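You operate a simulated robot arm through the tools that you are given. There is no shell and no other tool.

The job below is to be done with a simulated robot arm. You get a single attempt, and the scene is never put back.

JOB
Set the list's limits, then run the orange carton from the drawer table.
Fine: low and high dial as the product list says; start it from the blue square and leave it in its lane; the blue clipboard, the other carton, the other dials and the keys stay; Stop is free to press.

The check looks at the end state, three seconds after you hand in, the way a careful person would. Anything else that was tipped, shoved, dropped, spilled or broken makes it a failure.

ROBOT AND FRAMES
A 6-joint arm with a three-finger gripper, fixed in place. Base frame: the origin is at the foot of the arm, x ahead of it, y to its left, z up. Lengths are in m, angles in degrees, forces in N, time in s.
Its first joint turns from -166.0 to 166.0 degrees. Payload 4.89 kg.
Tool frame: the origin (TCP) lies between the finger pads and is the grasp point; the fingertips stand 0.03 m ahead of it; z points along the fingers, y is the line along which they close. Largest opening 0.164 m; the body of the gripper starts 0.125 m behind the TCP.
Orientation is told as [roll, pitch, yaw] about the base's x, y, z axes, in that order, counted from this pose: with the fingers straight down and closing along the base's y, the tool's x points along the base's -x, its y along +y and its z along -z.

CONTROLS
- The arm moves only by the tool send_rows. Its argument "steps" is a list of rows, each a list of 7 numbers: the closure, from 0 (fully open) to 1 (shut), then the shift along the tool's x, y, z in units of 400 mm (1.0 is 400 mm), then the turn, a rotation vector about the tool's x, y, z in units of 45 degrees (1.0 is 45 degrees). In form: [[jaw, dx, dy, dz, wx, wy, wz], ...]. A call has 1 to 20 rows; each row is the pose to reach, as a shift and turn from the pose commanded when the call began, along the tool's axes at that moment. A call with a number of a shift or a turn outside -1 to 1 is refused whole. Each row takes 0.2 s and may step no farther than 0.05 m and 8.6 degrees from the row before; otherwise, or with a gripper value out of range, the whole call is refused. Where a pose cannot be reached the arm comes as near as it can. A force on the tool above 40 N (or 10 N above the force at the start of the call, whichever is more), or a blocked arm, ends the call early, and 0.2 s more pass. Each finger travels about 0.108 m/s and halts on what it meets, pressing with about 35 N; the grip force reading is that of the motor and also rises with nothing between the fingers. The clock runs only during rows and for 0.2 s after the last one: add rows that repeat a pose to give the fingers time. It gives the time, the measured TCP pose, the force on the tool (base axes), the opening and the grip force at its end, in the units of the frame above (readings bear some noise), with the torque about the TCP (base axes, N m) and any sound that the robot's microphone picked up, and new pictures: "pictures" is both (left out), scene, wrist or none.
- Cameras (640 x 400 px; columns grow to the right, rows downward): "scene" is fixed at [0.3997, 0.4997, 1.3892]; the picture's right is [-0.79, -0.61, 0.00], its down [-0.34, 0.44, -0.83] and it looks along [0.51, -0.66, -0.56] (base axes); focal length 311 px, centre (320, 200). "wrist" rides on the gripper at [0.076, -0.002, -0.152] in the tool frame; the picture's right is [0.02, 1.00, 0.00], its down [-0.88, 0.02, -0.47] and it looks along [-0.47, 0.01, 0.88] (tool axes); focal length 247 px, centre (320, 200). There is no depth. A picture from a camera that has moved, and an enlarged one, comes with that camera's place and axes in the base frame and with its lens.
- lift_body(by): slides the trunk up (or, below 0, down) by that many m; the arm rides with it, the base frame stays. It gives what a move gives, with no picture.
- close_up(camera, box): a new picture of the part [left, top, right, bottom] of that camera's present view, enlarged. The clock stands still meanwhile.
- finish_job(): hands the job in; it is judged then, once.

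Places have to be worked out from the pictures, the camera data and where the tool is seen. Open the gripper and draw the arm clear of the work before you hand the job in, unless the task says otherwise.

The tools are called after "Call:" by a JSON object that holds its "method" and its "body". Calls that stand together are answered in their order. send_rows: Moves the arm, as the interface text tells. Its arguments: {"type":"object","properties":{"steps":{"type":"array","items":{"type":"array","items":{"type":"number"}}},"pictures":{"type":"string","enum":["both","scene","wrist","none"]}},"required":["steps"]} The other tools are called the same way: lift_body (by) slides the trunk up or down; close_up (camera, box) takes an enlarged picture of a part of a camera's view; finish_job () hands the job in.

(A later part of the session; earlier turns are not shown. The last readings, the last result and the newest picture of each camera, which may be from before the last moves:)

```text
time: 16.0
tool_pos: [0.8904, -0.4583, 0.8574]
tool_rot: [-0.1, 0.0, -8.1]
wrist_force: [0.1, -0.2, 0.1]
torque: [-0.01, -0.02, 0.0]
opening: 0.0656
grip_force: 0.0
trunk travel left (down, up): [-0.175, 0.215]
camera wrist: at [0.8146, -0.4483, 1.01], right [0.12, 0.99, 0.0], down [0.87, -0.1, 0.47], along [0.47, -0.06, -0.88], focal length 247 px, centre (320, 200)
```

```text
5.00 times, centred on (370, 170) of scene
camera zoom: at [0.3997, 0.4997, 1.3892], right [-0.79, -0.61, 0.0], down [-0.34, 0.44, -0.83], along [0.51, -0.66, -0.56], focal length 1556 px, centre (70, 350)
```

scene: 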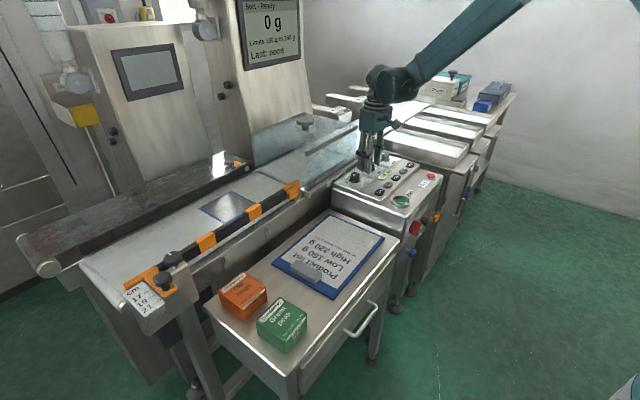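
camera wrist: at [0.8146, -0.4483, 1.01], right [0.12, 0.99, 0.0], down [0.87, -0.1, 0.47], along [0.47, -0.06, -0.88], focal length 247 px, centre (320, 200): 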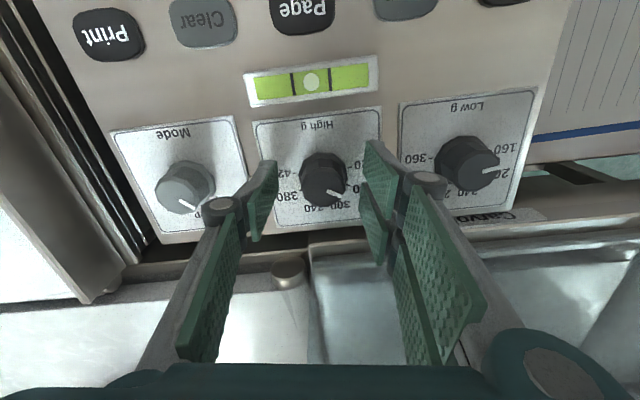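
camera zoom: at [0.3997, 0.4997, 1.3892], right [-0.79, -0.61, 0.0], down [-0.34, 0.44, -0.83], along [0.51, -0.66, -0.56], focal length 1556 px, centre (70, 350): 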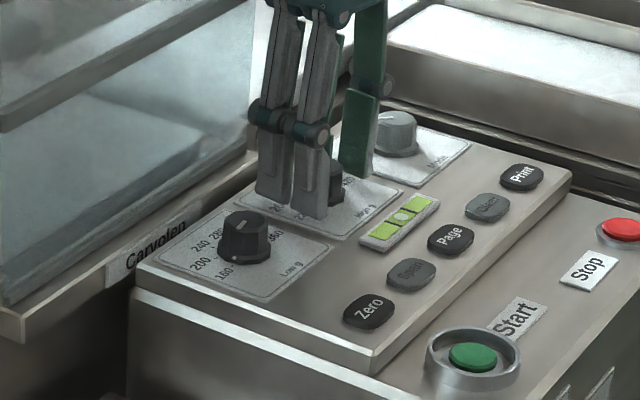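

The knob is about 2 mm toward +y of the tool centre; I shift by that, grip, and turn 40° counter-clockwise.

Call:
{"method": "send_rows", "body": {"steps": [[0.6, 0, 0.004, 0, 0, 0, 0], [0.9, 0, 0.004, 0, 0, 0, 0], [0.9, 0, 0.004, 0, 0, 0, 0], [0.9, 0, 0.004, 0, 0, 0, 0], [0.9, 0, 0.004, 0, 0, 0, -0.11], [0.9, 0, 0.004, 0, 0, 0, -0.22], [0.9, 0, 0.004, 0, 0, 0, -0.33], [0.9, 0, 0.004, 0, 0, 0, -0.44], [0.9, 0, 0.004, 0, 0, 0, -0.55], [0.9, 0, 0.004, 0, 0, 0, -0.66], [0.9, 0, 0.004, 0, 0, 0, -0.77], [0.9, 0, 0.004, 0, 0, 0, -0.87], [0.9, 0, 0.004, 0, 0, 0, -0.87]], "pictures": "wrist"}}

Call:
{"method": "close_up", "body": {"camera": "wrist", "box": [220, 100, 420, 250]}}

Call:
{"method": "close_up", "body": {"camera": "scene", "box": [220, 0, 320, 70]}}

```text
time: 19.0
tool_pos: [0.8918, -0.4561, 0.8574]
tool_rot: [-0.1, 0.0, 31.1]
wrist_force: [-3.4, -2.7, 9.9]
torque: [-0.25, 0.16, 0.0]
opening: 0.039
grip_force: 45.1
trunk travel left (down, up): [-0.175, 0.215]
stopped in row 13: the force on the tool passed its limit at 41 N (the readings are from after the stop); the commanded pose is now the measured one
camera wrist: at [0.8265, -0.4962, 1.01], right [-0.54, 0.84, 0.0], down [0.74, 0.47, 0.47], along [0.4, 0.25, -0.88], focal length 247 px, centre (320, 200)
```

wrist: 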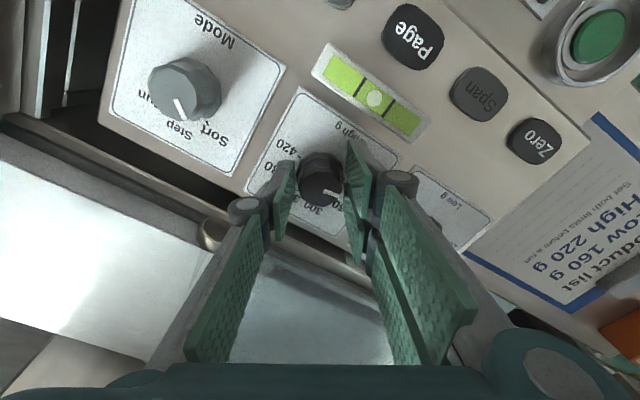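

```text
2.67 times, centred on (320, 175) of wrist
camera zoom: at [0.8265, -0.4962, 1.01], right [-0.54, 0.84, 0.0], down [0.74, 0.47, 0.47], along [0.4, 0.25, -0.88], focal length 659 px, centre (320, 267)
```

zoom: 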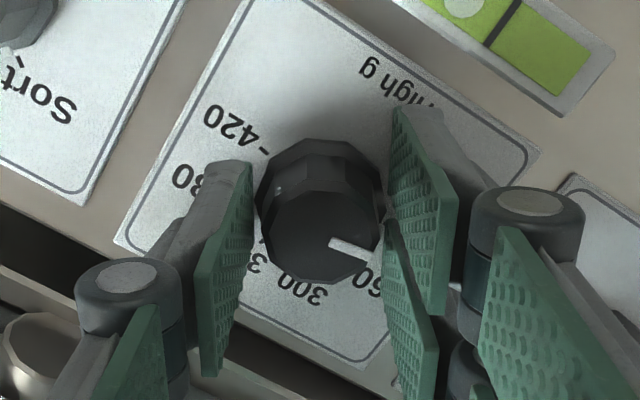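

```text
5.71 times, centred on (270, 35) of scene
camera zoom: at [0.3997, 0.4997, 1.3892], right [-0.79, -0.61, 0.0], down [-0.34, 0.44, -0.83], along [0.51, -0.66, -0.56], focal length 1778 px, centre (606, 1143)
```

zoom: 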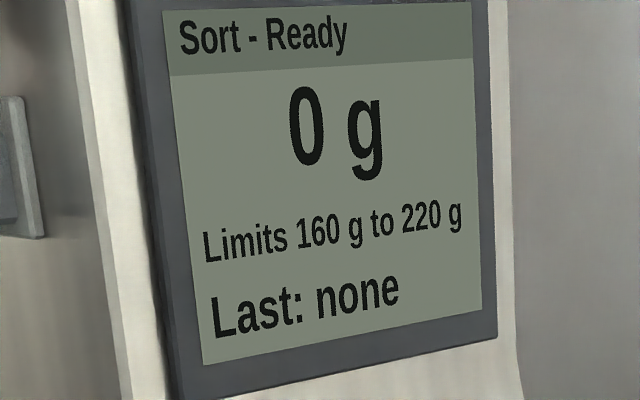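

The screen reads 160 g to 220 g, as the list says; the load stop came only at the very end of the turn. I release, rise straight up and check both pointers.

Call:
{"method": "send_rows", "body": {"steps": [[0.7, 0, 0, 0, 0, 0, 0], [0.6, 0, 0, 0, 0, 0, 0], [0.6, 0, 0, 0, 0, 0, 0], [0.6, 0, 0, -0.05, 0, 0, 0], [0.6, 0, 0, -0.12, 0, 0, 0], [0.6, 0, 0, -0.2, 0, 0, 0], [0.6, 0, 0, -0.28, 0, 0, 0], [0.6, 0, 0, -0.36, 0, 0, 0]], "pictures": "both"}}

Call:
{"method": "close_up", "body": {"camera": "wrist", "box": [240, 80, 440, 230]}}

Call:
{"method": "close_up", "body": {"camera": "scene", "box": [220, 0, 320, 70]}}

Call:
{"method": "close_up", "body": {"camera": "scene", "box": [335, 150, 405, 195]}}

```text
time: 20.8
tool_pos: [0.8919, -0.454, 0.9998]
tool_rot: [-0.1, 0.0, 31.0]
wrist_force: [1.1, -0.1, -0.1]
torque: [0.03, 0.06, -0.01]
opening: 0.0658
grip_force: 0.1
trunk travel left (down, up): [-0.175, 0.215]
camera wrist: at [0.827, -0.4955, 1.1529], right [-0.54, 0.84, 0.0], down [0.74, 0.47, 0.47], along [0.4, 0.25, -0.88], focal length 247 px, centre (320, 200)
```

scene: 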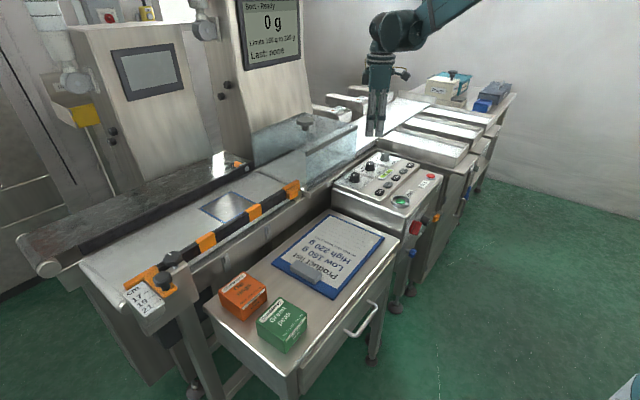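
wrist: 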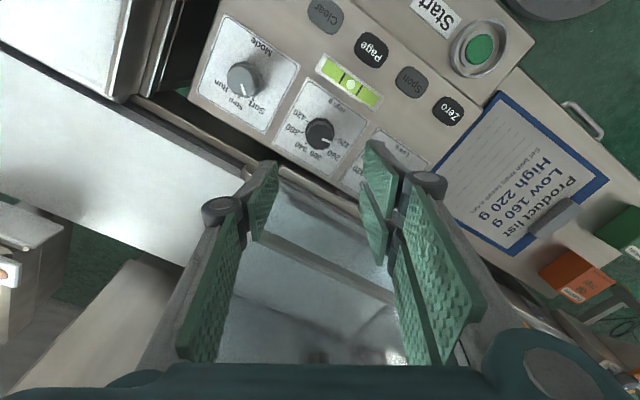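

```text
2.67 times, centred on (340, 155) of wrist
camera zoom: at [0.827, -0.4955, 1.1529], right [-0.54, 0.84, 0.0], down [0.74, 0.47, 0.47], along [0.4, 0.25, -0.88], focal length 659 px, centre (267, 320)
```

zoom: 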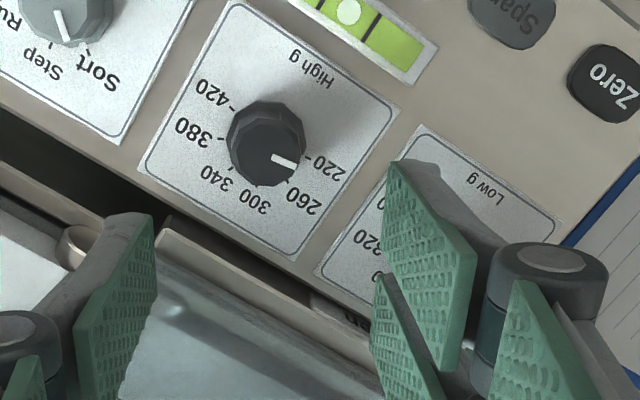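

```text
5.71 times, centred on (270, 35) of scene
camera zoom: at [0.3997, 0.4997, 1.3892], right [-0.79, -0.61, 0.0], down [-0.34, 0.44, -0.83], along [0.51, -0.66, -0.56], focal length 1778 px, centre (606, 1143)
```

zoom: 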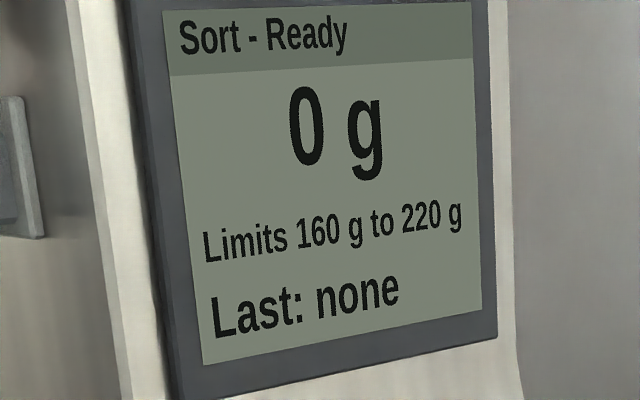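

```text
8.89 times, centred on (370, 172) of scene
camera zoom: at [0.3997, 0.4997, 1.3892], right [-0.79, -0.61, 0.0], down [-0.34, 0.44, -0.83], along [0.51, -0.66, -0.56], focal length 2767 px, centre (-124, 444)
```

zoom: 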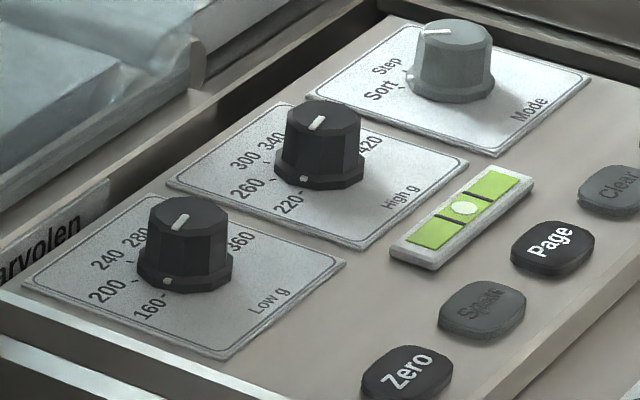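

Both pointers sit at 160 and 220, and the screen agrees: limits are set. Now I back away from the panel, straighten the yaw, and go toward the drawer table to view the orange carton and the blue square.

Call:
{"method": "send_rows", "body": {"steps": [[0.5, 0.0053, 0.0943, -0.0313, 0, 0, 0.0861], [0.4, 0.0106, 0.1886, -0.0625, 0, 0, 0.1722], [0.3, 0.0159, 0.283, -0.0938, 0, 0, 0.2583], [0.2, 0.0212, 0.3773, -0.125, 0, 0, 0.3445], [0.1, 0.0264, 0.4717, -0.1563, 0, 0, 0.4306], [0, 0.0317, 0.566, -0.1875, 0, 0, 0.5167], [0, 0.037, 0.6604, -0.2188, 0, 0, 0.6028], [0, 0.0423, 0.7547, -0.25, 0, 0, 0.689]], "pictures": "none"}}

Call:
{"method": "send_rows", "body": {"steps": [[0, 0, 0.1075, 0, 0, 0, 0], [0, 0, 0.215, 0, 0, 0, 0], [0, 0, 0.3225, 0, 0, 0, 0], [0, 0, 0.43, 0, 0, 0, 0], [0, 0, 0.5375, 0, 0, 0, 0], [0, 0, 0.645, 0, 0, 0, 0], [0, 0, 0.7525, 0, 0, 0, 0], [0, 0, 0.86, 0, 0, 0, 0]], "pictures": "both"}}

```text
time: 22.6
tool_pos: [0.7191, -0.2038, 1.0996]
tool_rot: [0.1, 0.0, 0.1]
wrist_force: [1.7, -1.1, -0.5]
torque: [0.24, 0.17, -0.02]
opening: 0.164
grip_force: 0.1
trunk travel left (down, up): [-0.175, 0.215]
```

```text
time: 24.4
tool_pos: [0.7186, 0.1364, 1.1003]
tool_rot: [0.1, 0.0, 0.1]
wrist_force: [0.2, -0.6, 0.4]
torque: [0.18, 0.0, 0.0]
opening: 0.1642
grip_force: 0.1
trunk travel left (down, up): [-0.175, 0.215]
camera wrist: at [0.6416, 0.1342, 1.254], right [-0.02, 1.0, 0.0], down [0.88, 0.02, 0.47], along [0.47, 0.01, -0.88], focal length 247 px, centre (320, 200)
```

scene: 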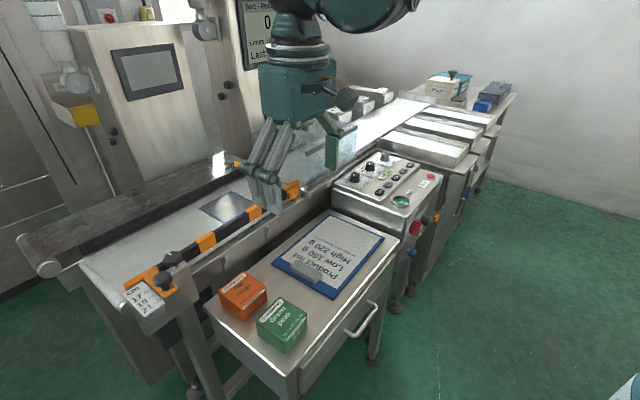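
wrist: 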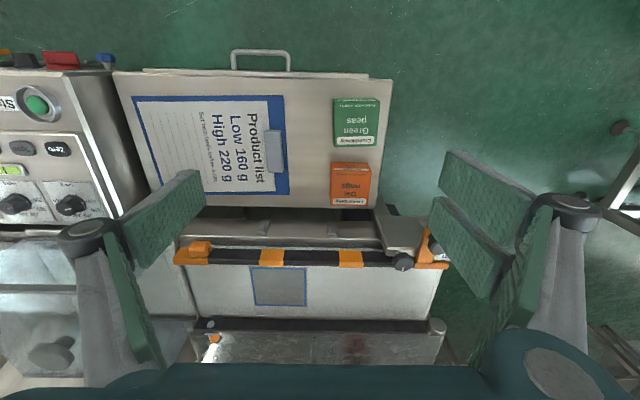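

Call:
{"method": "close_up", "body": {"camera": "wrist", "box": [260, 80, 440, 220]}}

Call:
{"method": "close_up", "body": {"camera": "wrist", "box": [170, 190, 450, 365]}}

Call:
{"method": "close_up", "body": {"camera": "scene", "box": [110, 170, 310, 310]}}

```text
2.86 times, centred on (350, 150) of wrist
camera zoom: at [0.6416, 0.1342, 1.254], right [-0.02, 1.0, 0.0], down [0.88, 0.02, 0.47], along [0.47, 0.01, -0.88], focal length 706 px, centre (234, 343)
```

zoom: 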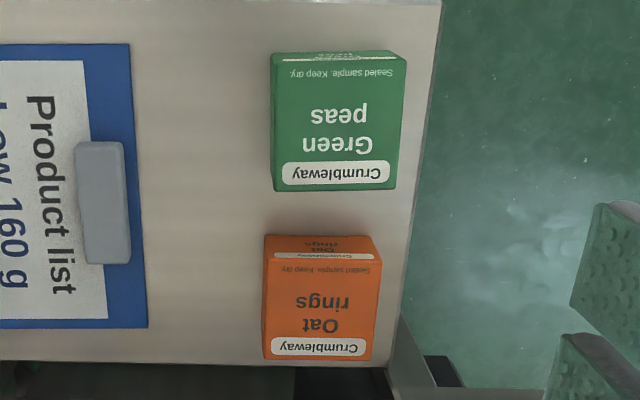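

```text
2.29 times, centred on (310, 278) of wrist
camera zoom: at [0.6416, 0.1342, 1.254], right [-0.02, 1.0, 0.0], down [0.88, 0.02, 0.47], along [0.47, 0.01, -0.88], focal length 564 px, centre (343, 23)
```

zoom: 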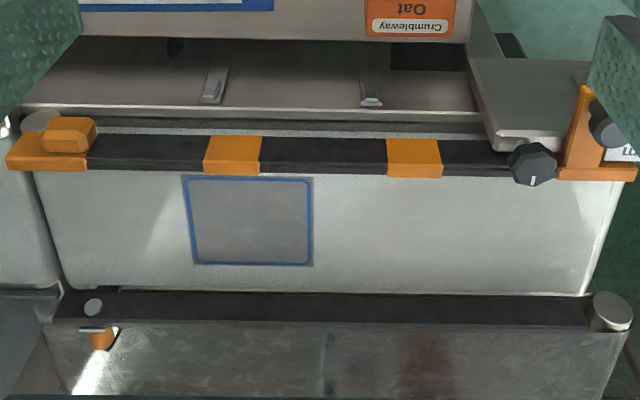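

```text
2.86 times, centred on (210, 240) of scene
camera zoom: at [0.3997, 0.4997, 1.3892], right [-0.79, -0.61, 0.0], down [-0.34, 0.44, -0.83], along [0.51, -0.66, -0.56], focal length 889 px, centre (634, 86)
```

zoom: 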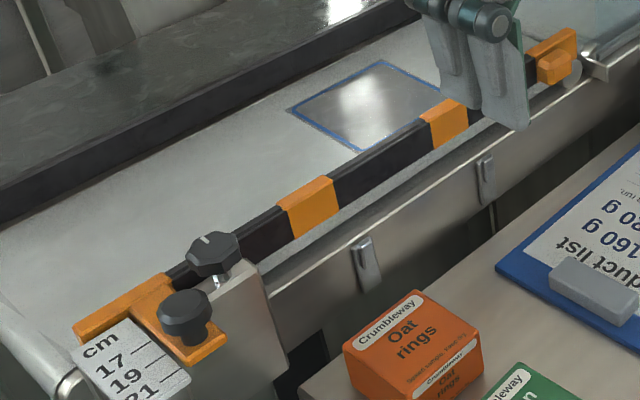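

The carton measures about 0.083 x 0.084 x 0.055 m, centred at (0.871, 0.205) on the table at z≈0.717. The blue square is centred near (1.094, 0.049) on the belt at z≈0.843, beyond the stated upright reach, so I test the reach there empty at a safe height first.

Call:
{"method": "send_rows", "body": {"steps": [[0, -0.1, -0.024, 0, 0, 0, 0], [0, -0.2, -0.048, 0, 0, 0, 0], [0, -0.3, -0.072, 0, 0, 0, 0], [0, -0.4, -0.096, 0, 0, 0, 0], [0, -0.5, -0.12, 0, 0, 0, 0], [0, -0.6, -0.144, 0, 0, 0, 0], [0, -0.7, -0.168, 0, 0, 0, 0], [0, -0.8, -0.192, 0, 0, 0, 0], [0, -0.9285, -0.216, 0, 0, 0, 0], [0, -0.9285, -0.216, 0, 0, 0, 0]], "pictures": "both"}}

```text
refused: row 9 steps farther than a row can; nothing moved
```

One row stepped too far; I resend with even steps.

Call:
{"method": "send_rows", "body": {"steps": [[0, -0.103, -0.024, 0, 0, 0, 0], [0, -0.206, -0.048, 0, 0, 0, 0], [0, -0.309, -0.072, 0, 0, 0, 0], [0, -0.412, -0.096, 0, 0, 0, 0], [0, -0.515, -0.12, 0, 0, 0, 0], [0, -0.618, -0.144, 0, 0, 0, 0], [0, -0.721, -0.168, 0, 0, 0, 0], [0, -0.824, -0.192, 0, 0, 0, 0], [0, -0.927, -0.216, 0, 0, 0, 0], [0, -0.927, -0.216, 0, 0, 0, 0]], "pictures": "both"}}

```text
time: 26.6
tool_pos: [1.0931, 0.0518, 1.0996]
tool_rot: [-0.1, 0.0, 0.3]
wrist_force: [0.8, -0.2, -0.9]
torque: [0.02, 0.12, -0.01]
opening: 0.1641
grip_force: 0.1
trunk travel left (down, up): [-0.175, 0.215]
camera wrist: at [1.0167, 0.0499, 1.2535], right [-0.02, 1.0, 0.0], down [0.88, 0.02, 0.47], along [0.47, 0.01, -0.88], focal length 247 px, centre (320, 200)
```

scene: 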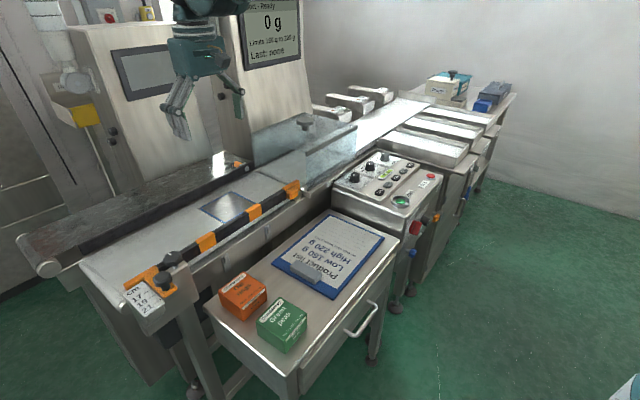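
wrist: 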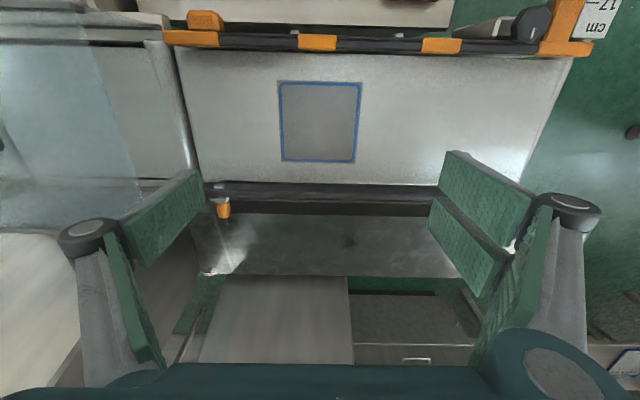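

The tool reaches (1.093, 0.052) upright at z=1.10, and from here the square is confirmed centred at about (1.096, 0.051). I test how low the arm can go here while it stays empty.

Call:
{"method": "send_rows", "body": {"steps": [[0, 0, 0, 0.09, 0, 0, 0], [0, 0, 0, 0.18, 0, 0, 0], [0, 0, 0, 0.27, 0, 0, 0], [0, 0, 0, 0.36, 0, 0, 0], [0, 0, 0, 0.43, 0, 0, 0], [0, 0, 0, 0.43, 0, 0, 0]], "pictures": "both"}}

```text
time: 28.0
tool_pos: [1.0924, 0.0572, 0.9259]
tool_rot: [-0.1, 0.0, 0.1]
wrist_force: [0.6, 0.2, 0.2]
torque: [-0.03, 0.03, 0.01]
opening: 0.1638
grip_force: 0.0
trunk travel left (down, up): [-0.175, 0.215]
camera wrist: at [1.0155, 0.0541, 1.0787], right [-0.02, 1.0, 0.0], down [0.88, 0.02, 0.47], along [0.47, 0.01, -0.88], focal length 247 px, centre (320, 200)
```

scene: 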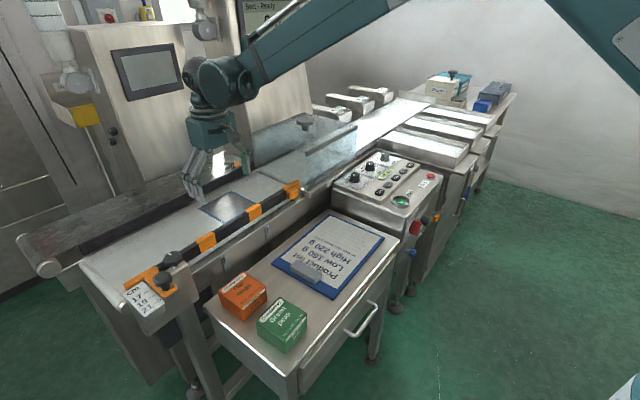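
wrist: 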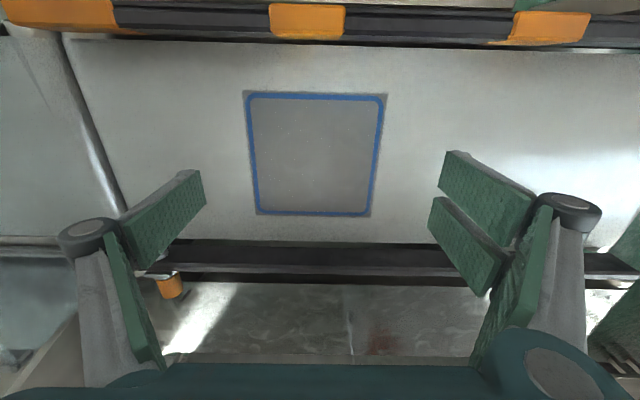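

At z=0.926 it still holds upright, though y drifted by 5 mm. I probe a little lower to see whether placing height (TCP ≈0.886) is reachable.

Call:
{"method": "send_rows", "body": {"steps": [[0, 0, 0, 0.04, 0, 0, 0], [0, 0, 0, 0.08, 0, 0, 0], [0, 0, 0, 0.08, 0, 0, 0]], "pictures": "none"}}

```text
time: 28.8
tool_pos: [1.094, 0.054, 0.8951]
tool_rot: [0.0, 0.1, 0.2]
wrist_force: [1.5, 0.7, -0.1]
torque: [-0.02, 0.03, -0.01]
opening: 0.164
grip_force: 0.1
trunk travel left (down, up): [-0.175, 0.215]
```

The placing height is reachable upright. I rise back to z≈1.1 and travel over to the orange carton, stopping above it to check alignment.

Call:
{"method": "send_rows", "body": {"steps": [[0, 0, 0, -0.1025, 0, 0, 0], [0, 0, 0, -0.205, 0, 0, 0], [0, 0, 0, -0.3075, 0, 0, 0], [0, 0, 0, -0.41, 0, 0, 0], [0, 0, 0, -0.5125, 0, 0, 0], [0, 0.0929, 0.0629, -0.5125, 0, 0, 0], [0, 0.1858, 0.1258, -0.5125, 0, 0, 0], [0, 0.2788, 0.1888, -0.5125, 0, 0, 0], [0, 0.3717, 0.2517, -0.5125, 0, 0, 0], [0, 0.4646, 0.3146, -0.5125, 0, 0, 0], [0, 0.5575, 0.3775, -0.5125, 0, 0, 0], [0, 0.5575, 0.3775, -0.42, 0, 0, 0], [0, 0.5575, 0.3775, -0.33, 0, 0, 0], [0, 0.5575, 0.3775, -0.25, 0, 0, 0], [0, 0.5575, 0.3775, -0.25, 0, 0, 0]], "pictures": "both"}}

Call:
{"method": "close_up", "body": {"camera": "wrist", "box": [220, 40, 420, 200]}}

```text
time: 32.0
tool_pos: [0.871, 0.2034, 0.9937]
tool_rot: [-0.2, 0.0, 0.2]
wrist_force: [0.4, 0.9, -0.6]
torque: [-0.03, 0.1, -0.01]
opening: 0.1641
grip_force: 0.1
trunk travel left (down, up): [-0.175, 0.215]
camera wrist: at [0.7942, 0.2017, 1.1473], right [-0.02, 1.0, 0.0], down [0.88, 0.02, 0.47], along [0.47, 0.01, -0.88], focal length 247 px, centre (320, 200)
```

scene: 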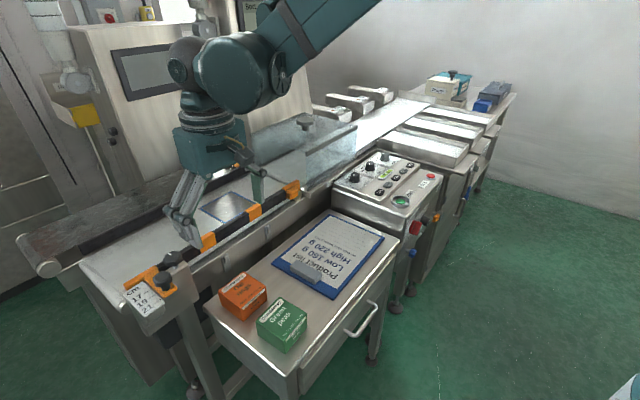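
wrist: 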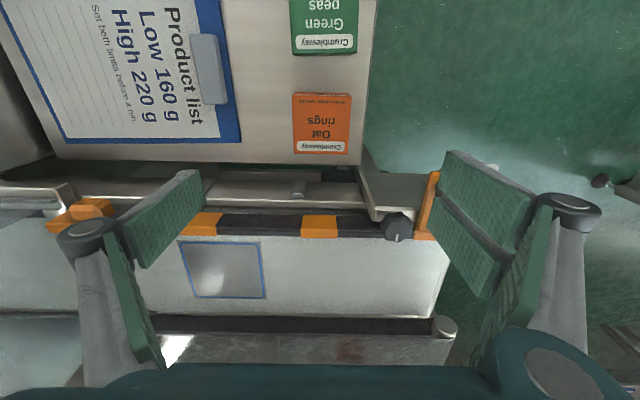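

```text
2.50 times, centred on (320, 120) of wrist
camera zoom: at [0.7942, 0.2017, 1.1473], right [-0.02, 1.0, 0.0], down [0.88, 0.02, 0.47], along [0.47, 0.01, -0.88], focal length 617 px, centre (320, 400)
```

zoom: 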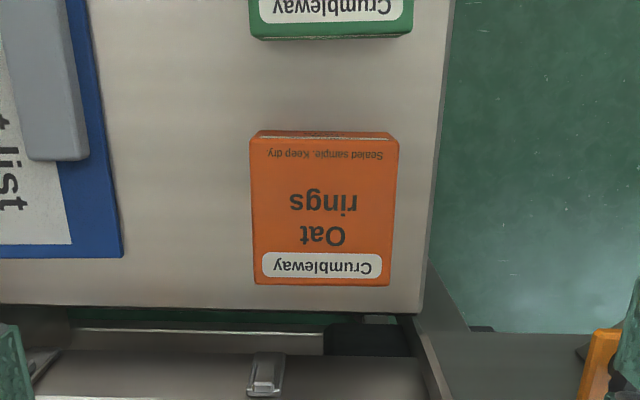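

The carton's top is centred at (0.870, 0.205) with its sides square to the base axes. I narrow the jaw to ~0.115 m, nudge 1.5 mm in y and descend part-way to just above the carton.

Call:
{"method": "send_rows", "body": {"steps": [[0.3, 0.001, 0.004, 0.09, 0, 0, 0], [0.3, 0.001, 0.004, 0.18, 0, 0, 0], [0.3, 0.001, 0.004, 0.27, 0, 0, 0], [0.3, 0.001, 0.004, 0.36, 0, 0, 0], [0.3, 0.001, 0.004, 0.43, 0, 0, 0], [0.3, 0.001, 0.004, 0.43, 0, 0, 0]], "pictures": "both"}}

Call:
{"method": "close_up", "body": {"camera": "wrist", "box": [200, 60, 440, 260]}}

Call:
{"method": "close_up", "body": {"camera": "scene", "box": [150, 180, 330, 340]}}

```text
time: 33.4
tool_pos: [0.8687, 0.2049, 0.8239]
tool_rot: [-0.1, -0.1, 0.1]
wrist_force: [0.2, 0.1, 0.0]
torque: [-0.02, 0.06, 0.01]
opening: 0.115
grip_force: 0.0
trunk travel left (down, up): [-0.175, 0.215]
camera wrist: at [0.7922, 0.2032, 0.9776], right [-0.02, 1.0, 0.0], down [0.88, 0.02, 0.47], along [0.47, 0.01, -0.88], focal length 247 px, centre (320, 200)
```

scene: 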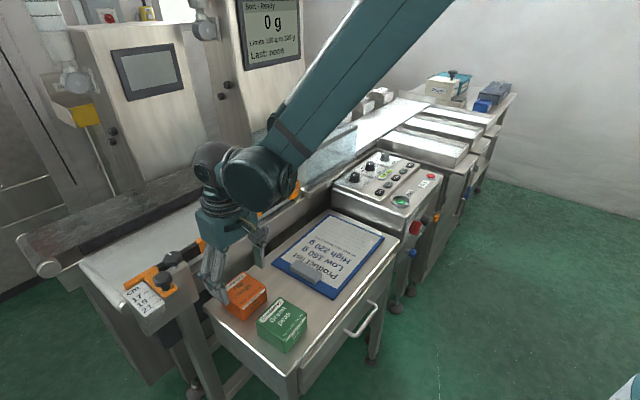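
wrist: 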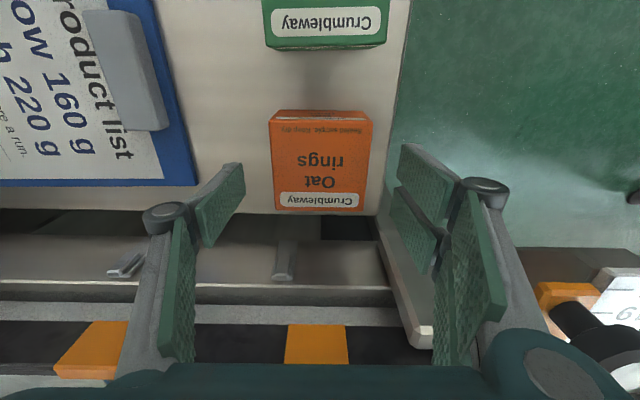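

```text
2.00 times, centred on (320, 160) of wrist
camera zoom: at [0.7922, 0.2032, 0.9776], right [-0.02, 1.0, 0.0], down [0.88, 0.02, 0.47], along [0.47, 0.01, -0.88], focal length 494 px, centre (320, 280)
```

zoom: 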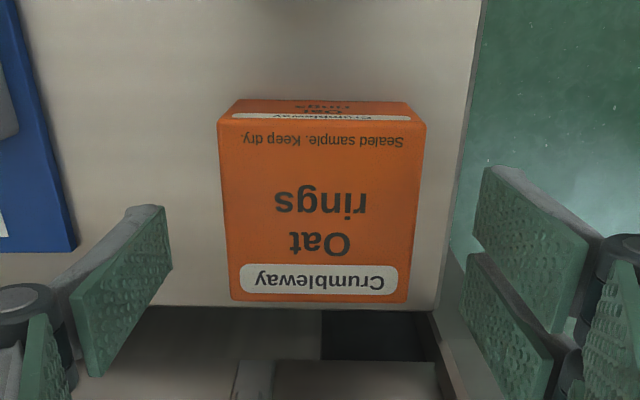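

```text
2.50 times, centred on (240, 260) of scene
camera zoom: at [0.3997, 0.4997, 1.3892], right [-0.79, -0.61, 0.0], down [-0.34, 0.44, -0.83], along [0.51, -0.66, -0.56], focal length 778 px, centre (520, 50)
```

zoom: 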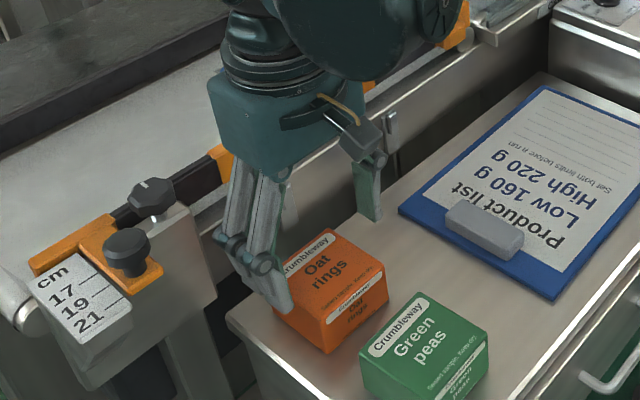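

The jaw straddles the carton evenly with about 15 mm each side, and the table edge and bracket are clear of the +y finger. I go down to TCP z≈0.759 and close on the carton.

Call:
{"method": "send_rows", "body": {"steps": [[0.3, 0, 0, 0.06, 0, 0, 0], [0.3, 0, 0, 0.12, 0, 0, 0], [0.3, 0, 0, 0.162, 0, 0, 0], [0.3, 0, 0, 0.162, 0, 0, 0], [0.4, 0, 0, 0.162, 0, 0, 0], [0.48, 0, 0, 0.162, 0, 0, 0], [0.55, 0, 0, 0.162, 0, 0, 0], [0.6, 0, 0, 0.162, 0, 0, 0], [0.6, 0, 0, 0.162, 0, 0, 0]], "pictures": "both"}}

Call:
{"method": "close_up", "body": {"camera": "scene", "box": [150, 180, 330, 340]}}

```text
time: 35.4
tool_pos: [0.8697, 0.2051, 0.7608]
tool_rot: [-0.1, 0.0, 0.1]
wrist_force: [-0.4, 0.5, -0.8]
torque: [0.05, 0.0, 0.01]
opening: 0.0845
grip_force: 35.3
trunk travel left (down, up): [-0.175, 0.215]
camera wrist: at [0.7939, 0.2034, 0.9128], right [-0.02, 1.0, 0.0], down [0.88, 0.02, 0.47], along [0.47, 0.01, -0.88], focal length 247 px, centre (320, 200)
```

scene: 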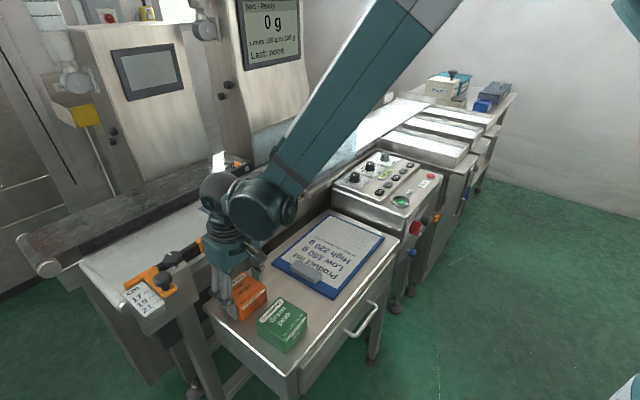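
wrist: 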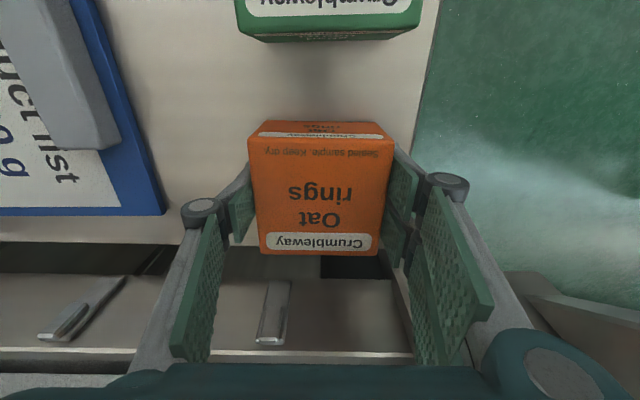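

```text
2.50 times, centred on (240, 260) of scene
camera zoom: at [0.3997, 0.4997, 1.3892], right [-0.79, -0.61, 0.0], down [-0.34, 0.44, -0.83], along [0.51, -0.66, -0.56], focal length 778 px, centre (520, 50)
```

zoom: 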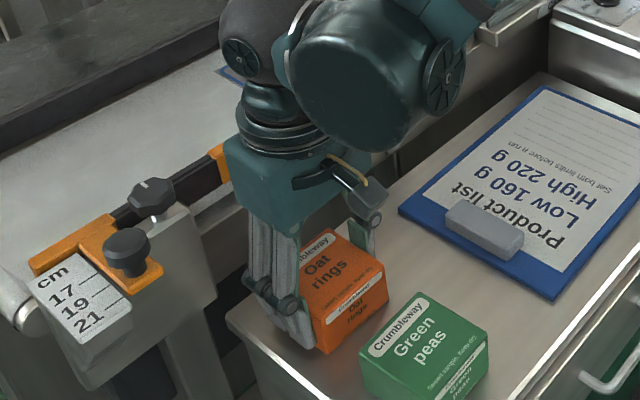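

The carton is held (opening 0.0845, 35 N). I lift straight up to z≈1.06 and check the grip.

Call:
{"method": "send_rows", "body": {"steps": [[0.6, 0, 0, -0.03, 0, 0, 0], [0.6, 0, 0, -0.09, 0, 0, 0], [0.6, 0, 0, -0.17, 0, 0, 0], [0.6, 0, 0, -0.26, 0, 0, 0], [0.6, 0, 0, -0.35, 0, 0, 0], [0.6, 0, 0, -0.44, 0, 0, 0], [0.6, 0, 0, -0.53, 0, 0, 0], [0.6, 0, 0, -0.61, 0, 0, 0], [0.6, 0, 0, -0.68, 0, 0, 0], [0.6, 0, 0, -0.73, 0, 0, 0], [0.6, 0, 0, -0.75, 0, 0, 0]], "pictures": "both"}}

```text
time: 37.8
tool_pos: [0.8675, 0.2043, 1.0605]
tool_rot: [-0.1, 0.0, 0.0]
wrist_force: [0.2, 0.6, -3.0]
torque: [0.01, 0.01, -0.01]
opening: 0.0845
grip_force: 34.9
trunk travel left (down, up): [-0.175, 0.215]
camera wrist: at [0.7908, 0.2036, 1.2131], right [-0.02, 1.0, 0.0], down [0.88, 0.02, 0.47], along [0.47, 0.01, -0.88], focal length 247 px, centre (320, 200)
```

scene: 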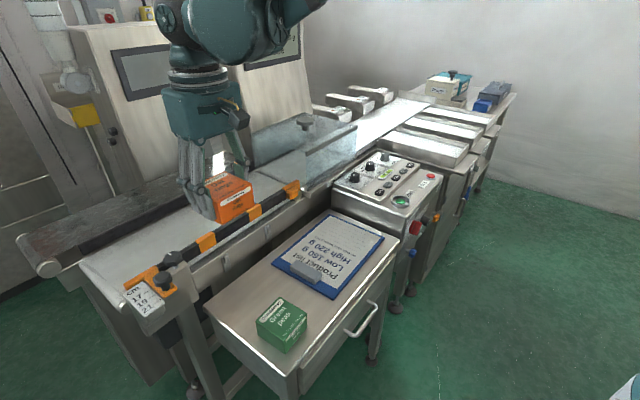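
wrist: 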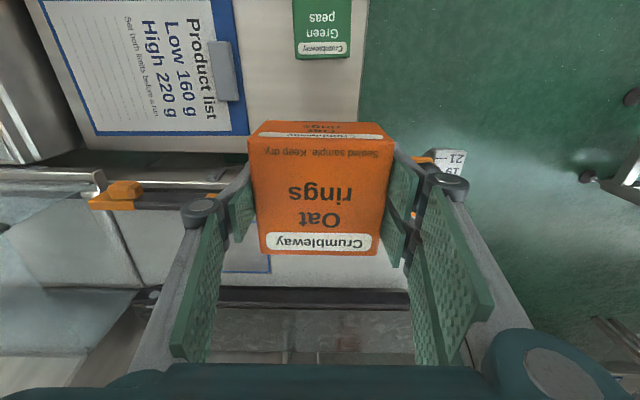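

The carton came up cleanly with the grip steady. I carry it level at z≈1.06 to above the blue square.

Call:
{"method": "send_rows", "body": {"steps": [[0.6, -0.04, -0.027, 0, 0, 0, 0], [0.6, -0.11, -0.075, 0, 0, 0, 0], [0.6, -0.19, -0.129, 0, 0, 0, 0], [0.6, -0.27, -0.183, 0, 0, 0, 0], [0.6, -0.35, -0.237, 0, 0, 0, 0], [0.6, -0.43, -0.292, 0, 0, 0, 0], [0.6, -0.51, -0.346, 0, 0, 0, 0], [0.6, -0.555, -0.377, 0, 0, 0, 0], [0.6, -0.5675, -0.385, 0, 0, 0, 0], [0.6, -0.5675, -0.385, 0, 0, 0, 0]], "pictures": "both"}}

```text
time: 40.0
tool_pos: [1.0948, 0.0502, 1.0567]
tool_rot: [0.0, -0.1, 0.1]
wrist_force: [-0.3, 0.4, -1.9]
torque: [0.01, 0.01, 0.01]
opening: 0.0847
grip_force: 35.4
trunk travel left (down, up): [-0.175, 0.215]
camera wrist: at [1.0189, 0.0486, 1.2105], right [-0.02, 1.0, 0.0], down [0.88, 0.02, 0.47], along [0.47, 0.01, -0.88], focal length 247 px, centre (320, 200)
```

scene: 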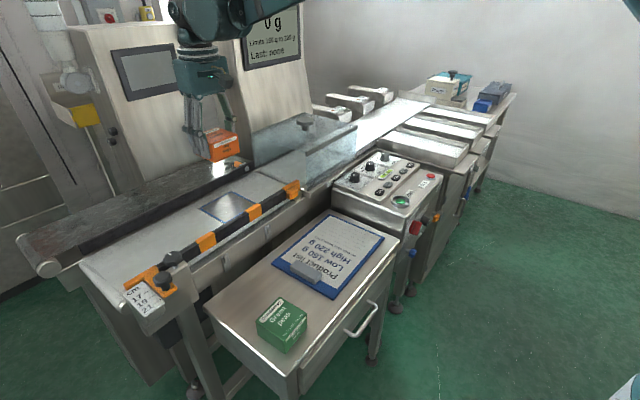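
wrist: 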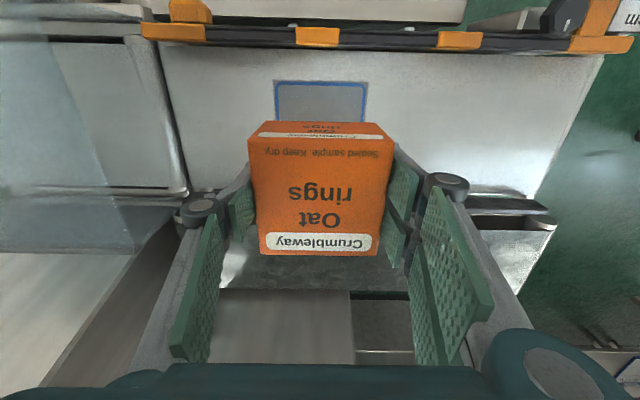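

The carton hangs above the square, aligned in y. I lower it to about 8 mm above the belt and check.

Call:
{"method": "send_rows", "body": {"steps": [[0.6, 0, 0, 0.06, 0, 0, 0], [0.6, 0, 0, 0.14, 0, 0, 0], [0.6, 0, 0, 0.22, 0, 0, 0], [0.6, 0, 0, 0.3, 0, 0, 0], [0.6, 0, 0, 0.36, 0, 0, 0], [0.6, 0, 0, 0.395, 0, 0, 0], [0.6, 0, 0, 0.395, 0, 0, 0]], "pictures": "both"}}

Call:
{"method": "close_up", "body": {"camera": "scene", "box": [150, 130, 310, 260]}}

Call:
{"method": "close_up", "body": {"camera": "wrist", "box": [200, 20, 440, 220]}}

```text
time: 41.6
tool_pos: [1.094, 0.0512, 0.8987]
tool_rot: [-0.1, 0.0, 0.1]
wrist_force: [0.4, -0.2, -2.4]
torque: [0.0, 0.03, -0.01]
opening: 0.0846
grip_force: 35.4
trunk travel left (down, up): [-0.175, 0.215]
camera wrist: at [1.0176, 0.0501, 1.0524], right [-0.02, 1.0, 0.0], down [0.88, 0.02, 0.47], along [0.47, 0.01, -0.88], focal length 247 px, centre (320, 200)
```

scene: 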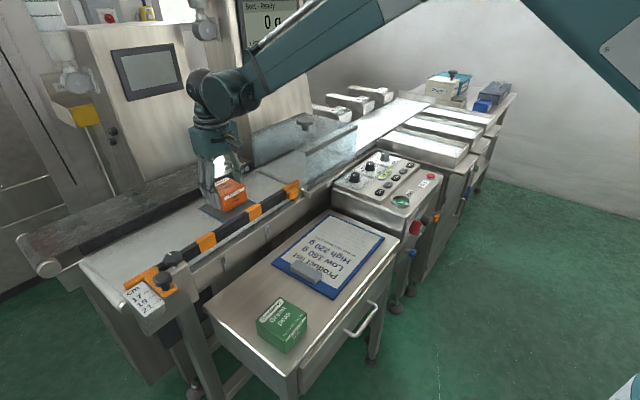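
wrist: 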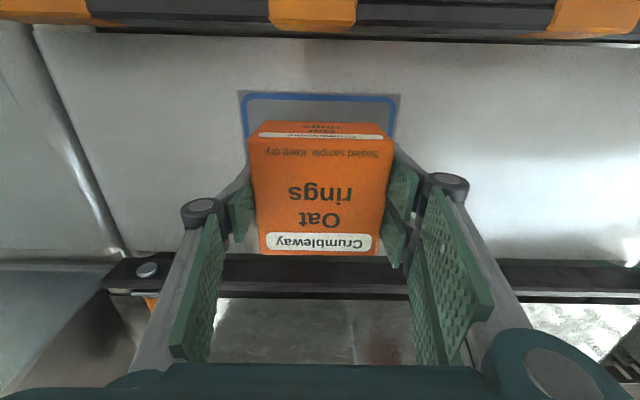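

```text
3.08 times, centred on (230, 195) of scene
camera zoom: at [0.3997, 0.4997, 1.3892], right [-0.79, -0.61, 0.0], down [-0.34, 0.44, -0.83], along [0.51, -0.66, -0.56], focal length 958 px, centre (597, 215)
```

zoom: 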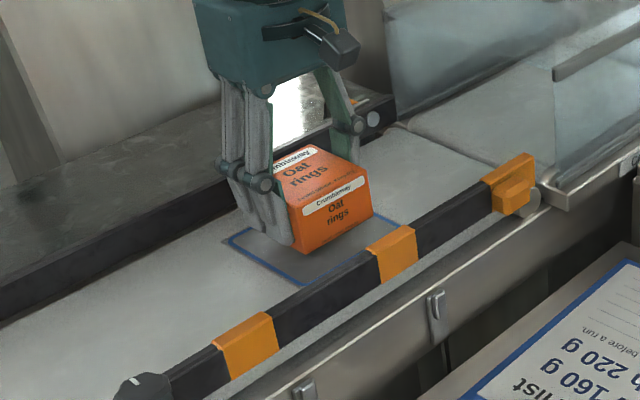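

```text
2.00 times, centred on (320, 120) of wrist
camera zoom: at [1.0176, 0.0501, 1.0524], right [-0.02, 1.0, 0.0], down [0.88, 0.02, 0.47], along [0.47, 0.01, -0.88], focal length 494 px, centre (320, 360)
```

zoom: 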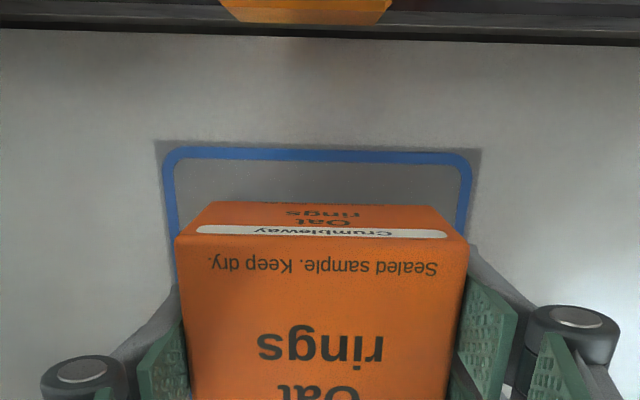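

The carton is within the blue outline, about 12 mm above the belt. I lower it slowly until the force shows contact.

Call:
{"method": "send_rows", "body": {"steps": [[0.6, 0, 0, 0.01, 0, 0, 0], [0.6, 0, 0, 0.018, 0, 0, 0], [0.6, 0, 0, 0.023, 0, 0, 0], [0.6, 0, 0, 0.023, 0, 0, 0]], "pictures": "none"}}

```text
time: 42.6
tool_pos: [1.094, 0.0521, 0.8902]
tool_rot: [-0.1, 0.0, 0.1]
wrist_force: [0.9, -0.1, -2.7]
torque: [-0.01, -0.02, 0.0]
opening: 0.0845
grip_force: 35.0
trunk travel left (down, up): [-0.175, 0.215]
```

No contact yet (force unchanged at -2.7 N). I continue down in 1 mm steps.

Call:
{"method": "send_rows", "body": {"steps": [[0.6, 0, 0, 0.0025, 0, 0, 0], [0.6, 0, 0, 0.005, 0, 0, 0], [0.6, 0, 0, 0.005, 0, 0, 0]], "pictures": "scene"}}

Call:
{"method": "close_up", "body": {"camera": "scene", "box": [190, 160, 270, 225]}}

```text
time: 43.4
tool_pos: [1.0949, 0.0519, 0.8888]
tool_rot: [-0.1, -0.1, 0.1]
wrist_force: [-0.3, -0.4, -1.5]
torque: [0.0, 0.03, -0.02]
opening: 0.0844
grip_force: 34.5
trunk travel left (down, up): [-0.175, 0.215]
```

scene: 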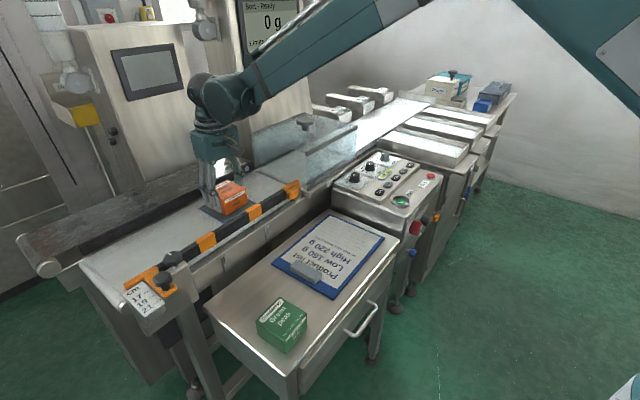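

```text
6.15 times, centred on (230, 192) of scene
camera zoom: at [0.3997, 0.4997, 1.3892], right [-0.79, -0.61, 0.0], down [-0.34, 0.44, -0.83], along [0.51, -0.66, -0.56], focal length 1915 px, centre (874, 246)
```

zoom: 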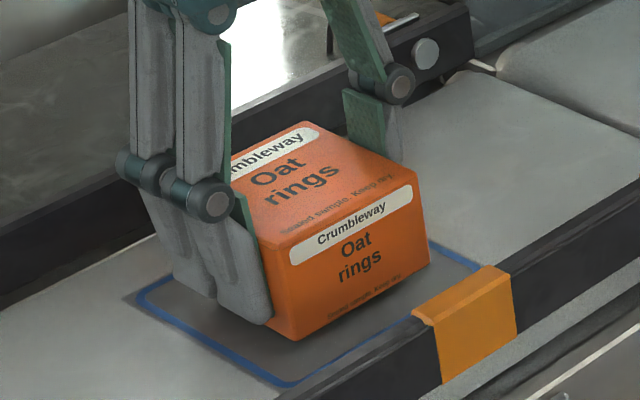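

The carton is very near the belt. I continue down a few more millimetres, watching the force.

Call:
{"method": "send_rows", "body": {"steps": [[0.6, 0, 0, 0.0025, 0, 0, 0], [0.6, 0, 0, 0.005, 0, 0, 0], [0.6, 0, 0, 0.005, 0, 0, 0]], "pictures": "none"}}

```text
time: 44.2
tool_pos: [1.094, 0.0509, 0.8884]
tool_rot: [-0.1, 0.0, 0.0]
wrist_force: [0.4, -0.1, -2.4]
torque: [0.02, 0.0, 0.0]
opening: 0.0845
grip_force: 34.5
trunk travel left (down, up): [-0.175, 0.215]
```

Call:
{"method": "send_rows", "body": {"steps": [[0.6, 0, 0, 0.0025, 0, 0, 0], [0.6, 0, 0, 0.005, 0, 0, 0], [0.6, 0, 0, 0.005, 0, 0, 0]], "pictures": "none"}}

```text
time: 45.0
tool_pos: [1.0942, 0.0511, 0.8843]
tool_rot: [-0.1, -0.1, 0.1]
wrist_force: [0.2, -0.7, -3.1]
torque: [-0.01, 0.01, -0.03]
opening: 0.0842
grip_force: 35.3
trunk travel left (down, up): [-0.175, 0.215]
```

Still no contact at TCP z≈0.884 (force -3 N is just the carton's weight). I step down another 2 mm and look.

Call:
{"method": "send_rows", "body": {"steps": [[0.6, 0, 0, 0.0025, 0, 0, 0], [0.6, 0, 0, 0.005, 0, 0, 0], [0.6, 0, 0, 0.005, 0, 0, 0]], "pictures": "scene"}}

Call:
{"method": "close_up", "body": {"camera": "scene", "box": [190, 160, 270, 225]}}

```text
time: 45.8
tool_pos: [1.0956, 0.0521, 0.8837]
tool_rot: [-0.2, 0.0, 0.1]
wrist_force: [-0.2, -0.1, -2.2]
torque: [-0.02, -0.01, 0.02]
opening: 0.0843
grip_force: 35.2
trunk travel left (down, up): [-0.175, 0.215]
```

scene: 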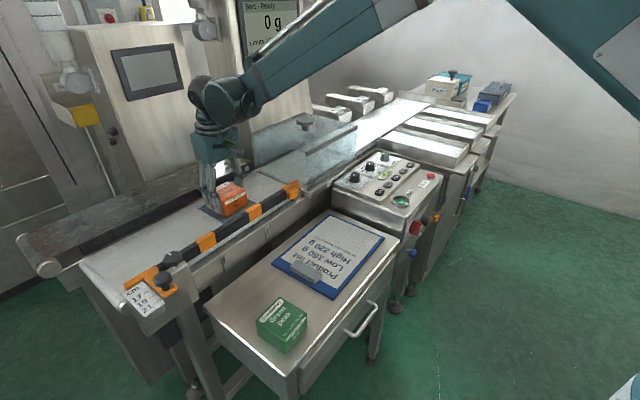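

```text
6.15 times, centred on (230, 192) of scene
camera zoom: at [0.3997, 0.4997, 1.3892], right [-0.79, -0.61, 0.0], down [-0.34, 0.44, -0.83], along [0.51, -0.66, -0.56], focal length 1915 px, centre (874, 246)
```

zoom: 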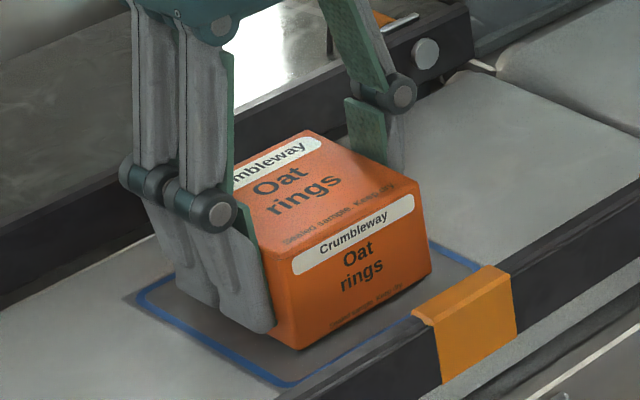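

The carton's lower edge appears a few millimetres above the belt still. I go on in ~1 mm steps.

Call:
{"method": "send_rows", "body": {"steps": [[0.6, 0, 0, 0.0025, 0, 0, 0], [0.6, 0, 0, 0.004, 0, 0, 0], [0.6, 0, 0, 0.004, 0, 0, 0]], "pictures": "none"}}

```text
time: 46.6
tool_pos: [1.0949, 0.0515, 0.8812]
tool_rot: [0.0, 0.0, 0.0]
wrist_force: [0.2, 0.3, -2.6]
torque: [0.0, -0.03, -0.01]
opening: 0.0846
grip_force: 35.1
trunk travel left (down, up): [-0.175, 0.215]
```

No contact yet at z≈0.881; another small step.

Call:
{"method": "send_rows", "body": {"steps": [[0.6, 0, 0, 0.0025, 0, 0, 0], [0.6, 0, 0, 0.004, 0, 0, 0], [0.6, 0, 0, 0.004, 0, 0, 0]], "pictures": "scene"}}

Call:
{"method": "close_up", "body": {"camera": "scene", "box": [190, 160, 270, 225]}}

```text
time: 47.4
tool_pos: [1.0958, 0.049, 0.8804]
tool_rot: [0.0, 0.0, 0.0]
wrist_force: [0.1, 0.6, -2.8]
torque: [0.03, -0.01, 0.03]
opening: 0.0845
grip_force: 35.0
trunk travel left (down, up): [-0.175, 0.215]
```

scene: 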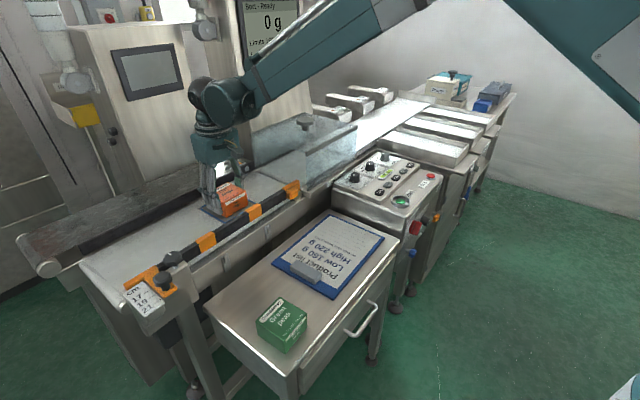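

```text
6.15 times, centred on (230, 192) of scene
camera zoom: at [0.3997, 0.4997, 1.3892], right [-0.79, -0.61, 0.0], down [-0.34, 0.44, -0.83], along [0.51, -0.66, -0.56], focal length 1915 px, centre (874, 246)
```

zoom: 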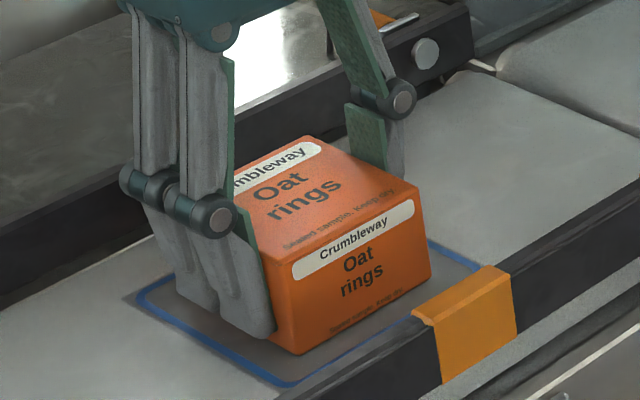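

The carton's lower corner is now within a millimetre or two of where it would touch the belt. I keep stepping gently.

Call:
{"method": "send_rows", "body": {"steps": [[0.6, 0, 0, 0.0025, 0, 0, 0], [0.6, 0, 0, 0.004, 0, 0, 0], [0.6, 0, 0, 0.004, 0, 0, 0]], "pictures": "none"}}

```text
time: 48.2
tool_pos: [1.0937, 0.0523, 0.8798]
tool_rot: [-0.1, -0.1, 0.1]
wrist_force: [4.2, -1.0, 6.6]
torque: [-0.18, 0.13, 0.13]
opening: 0.0843
grip_force: 35.2
trunk travel left (down, up): [-0.175, 0.215]
```

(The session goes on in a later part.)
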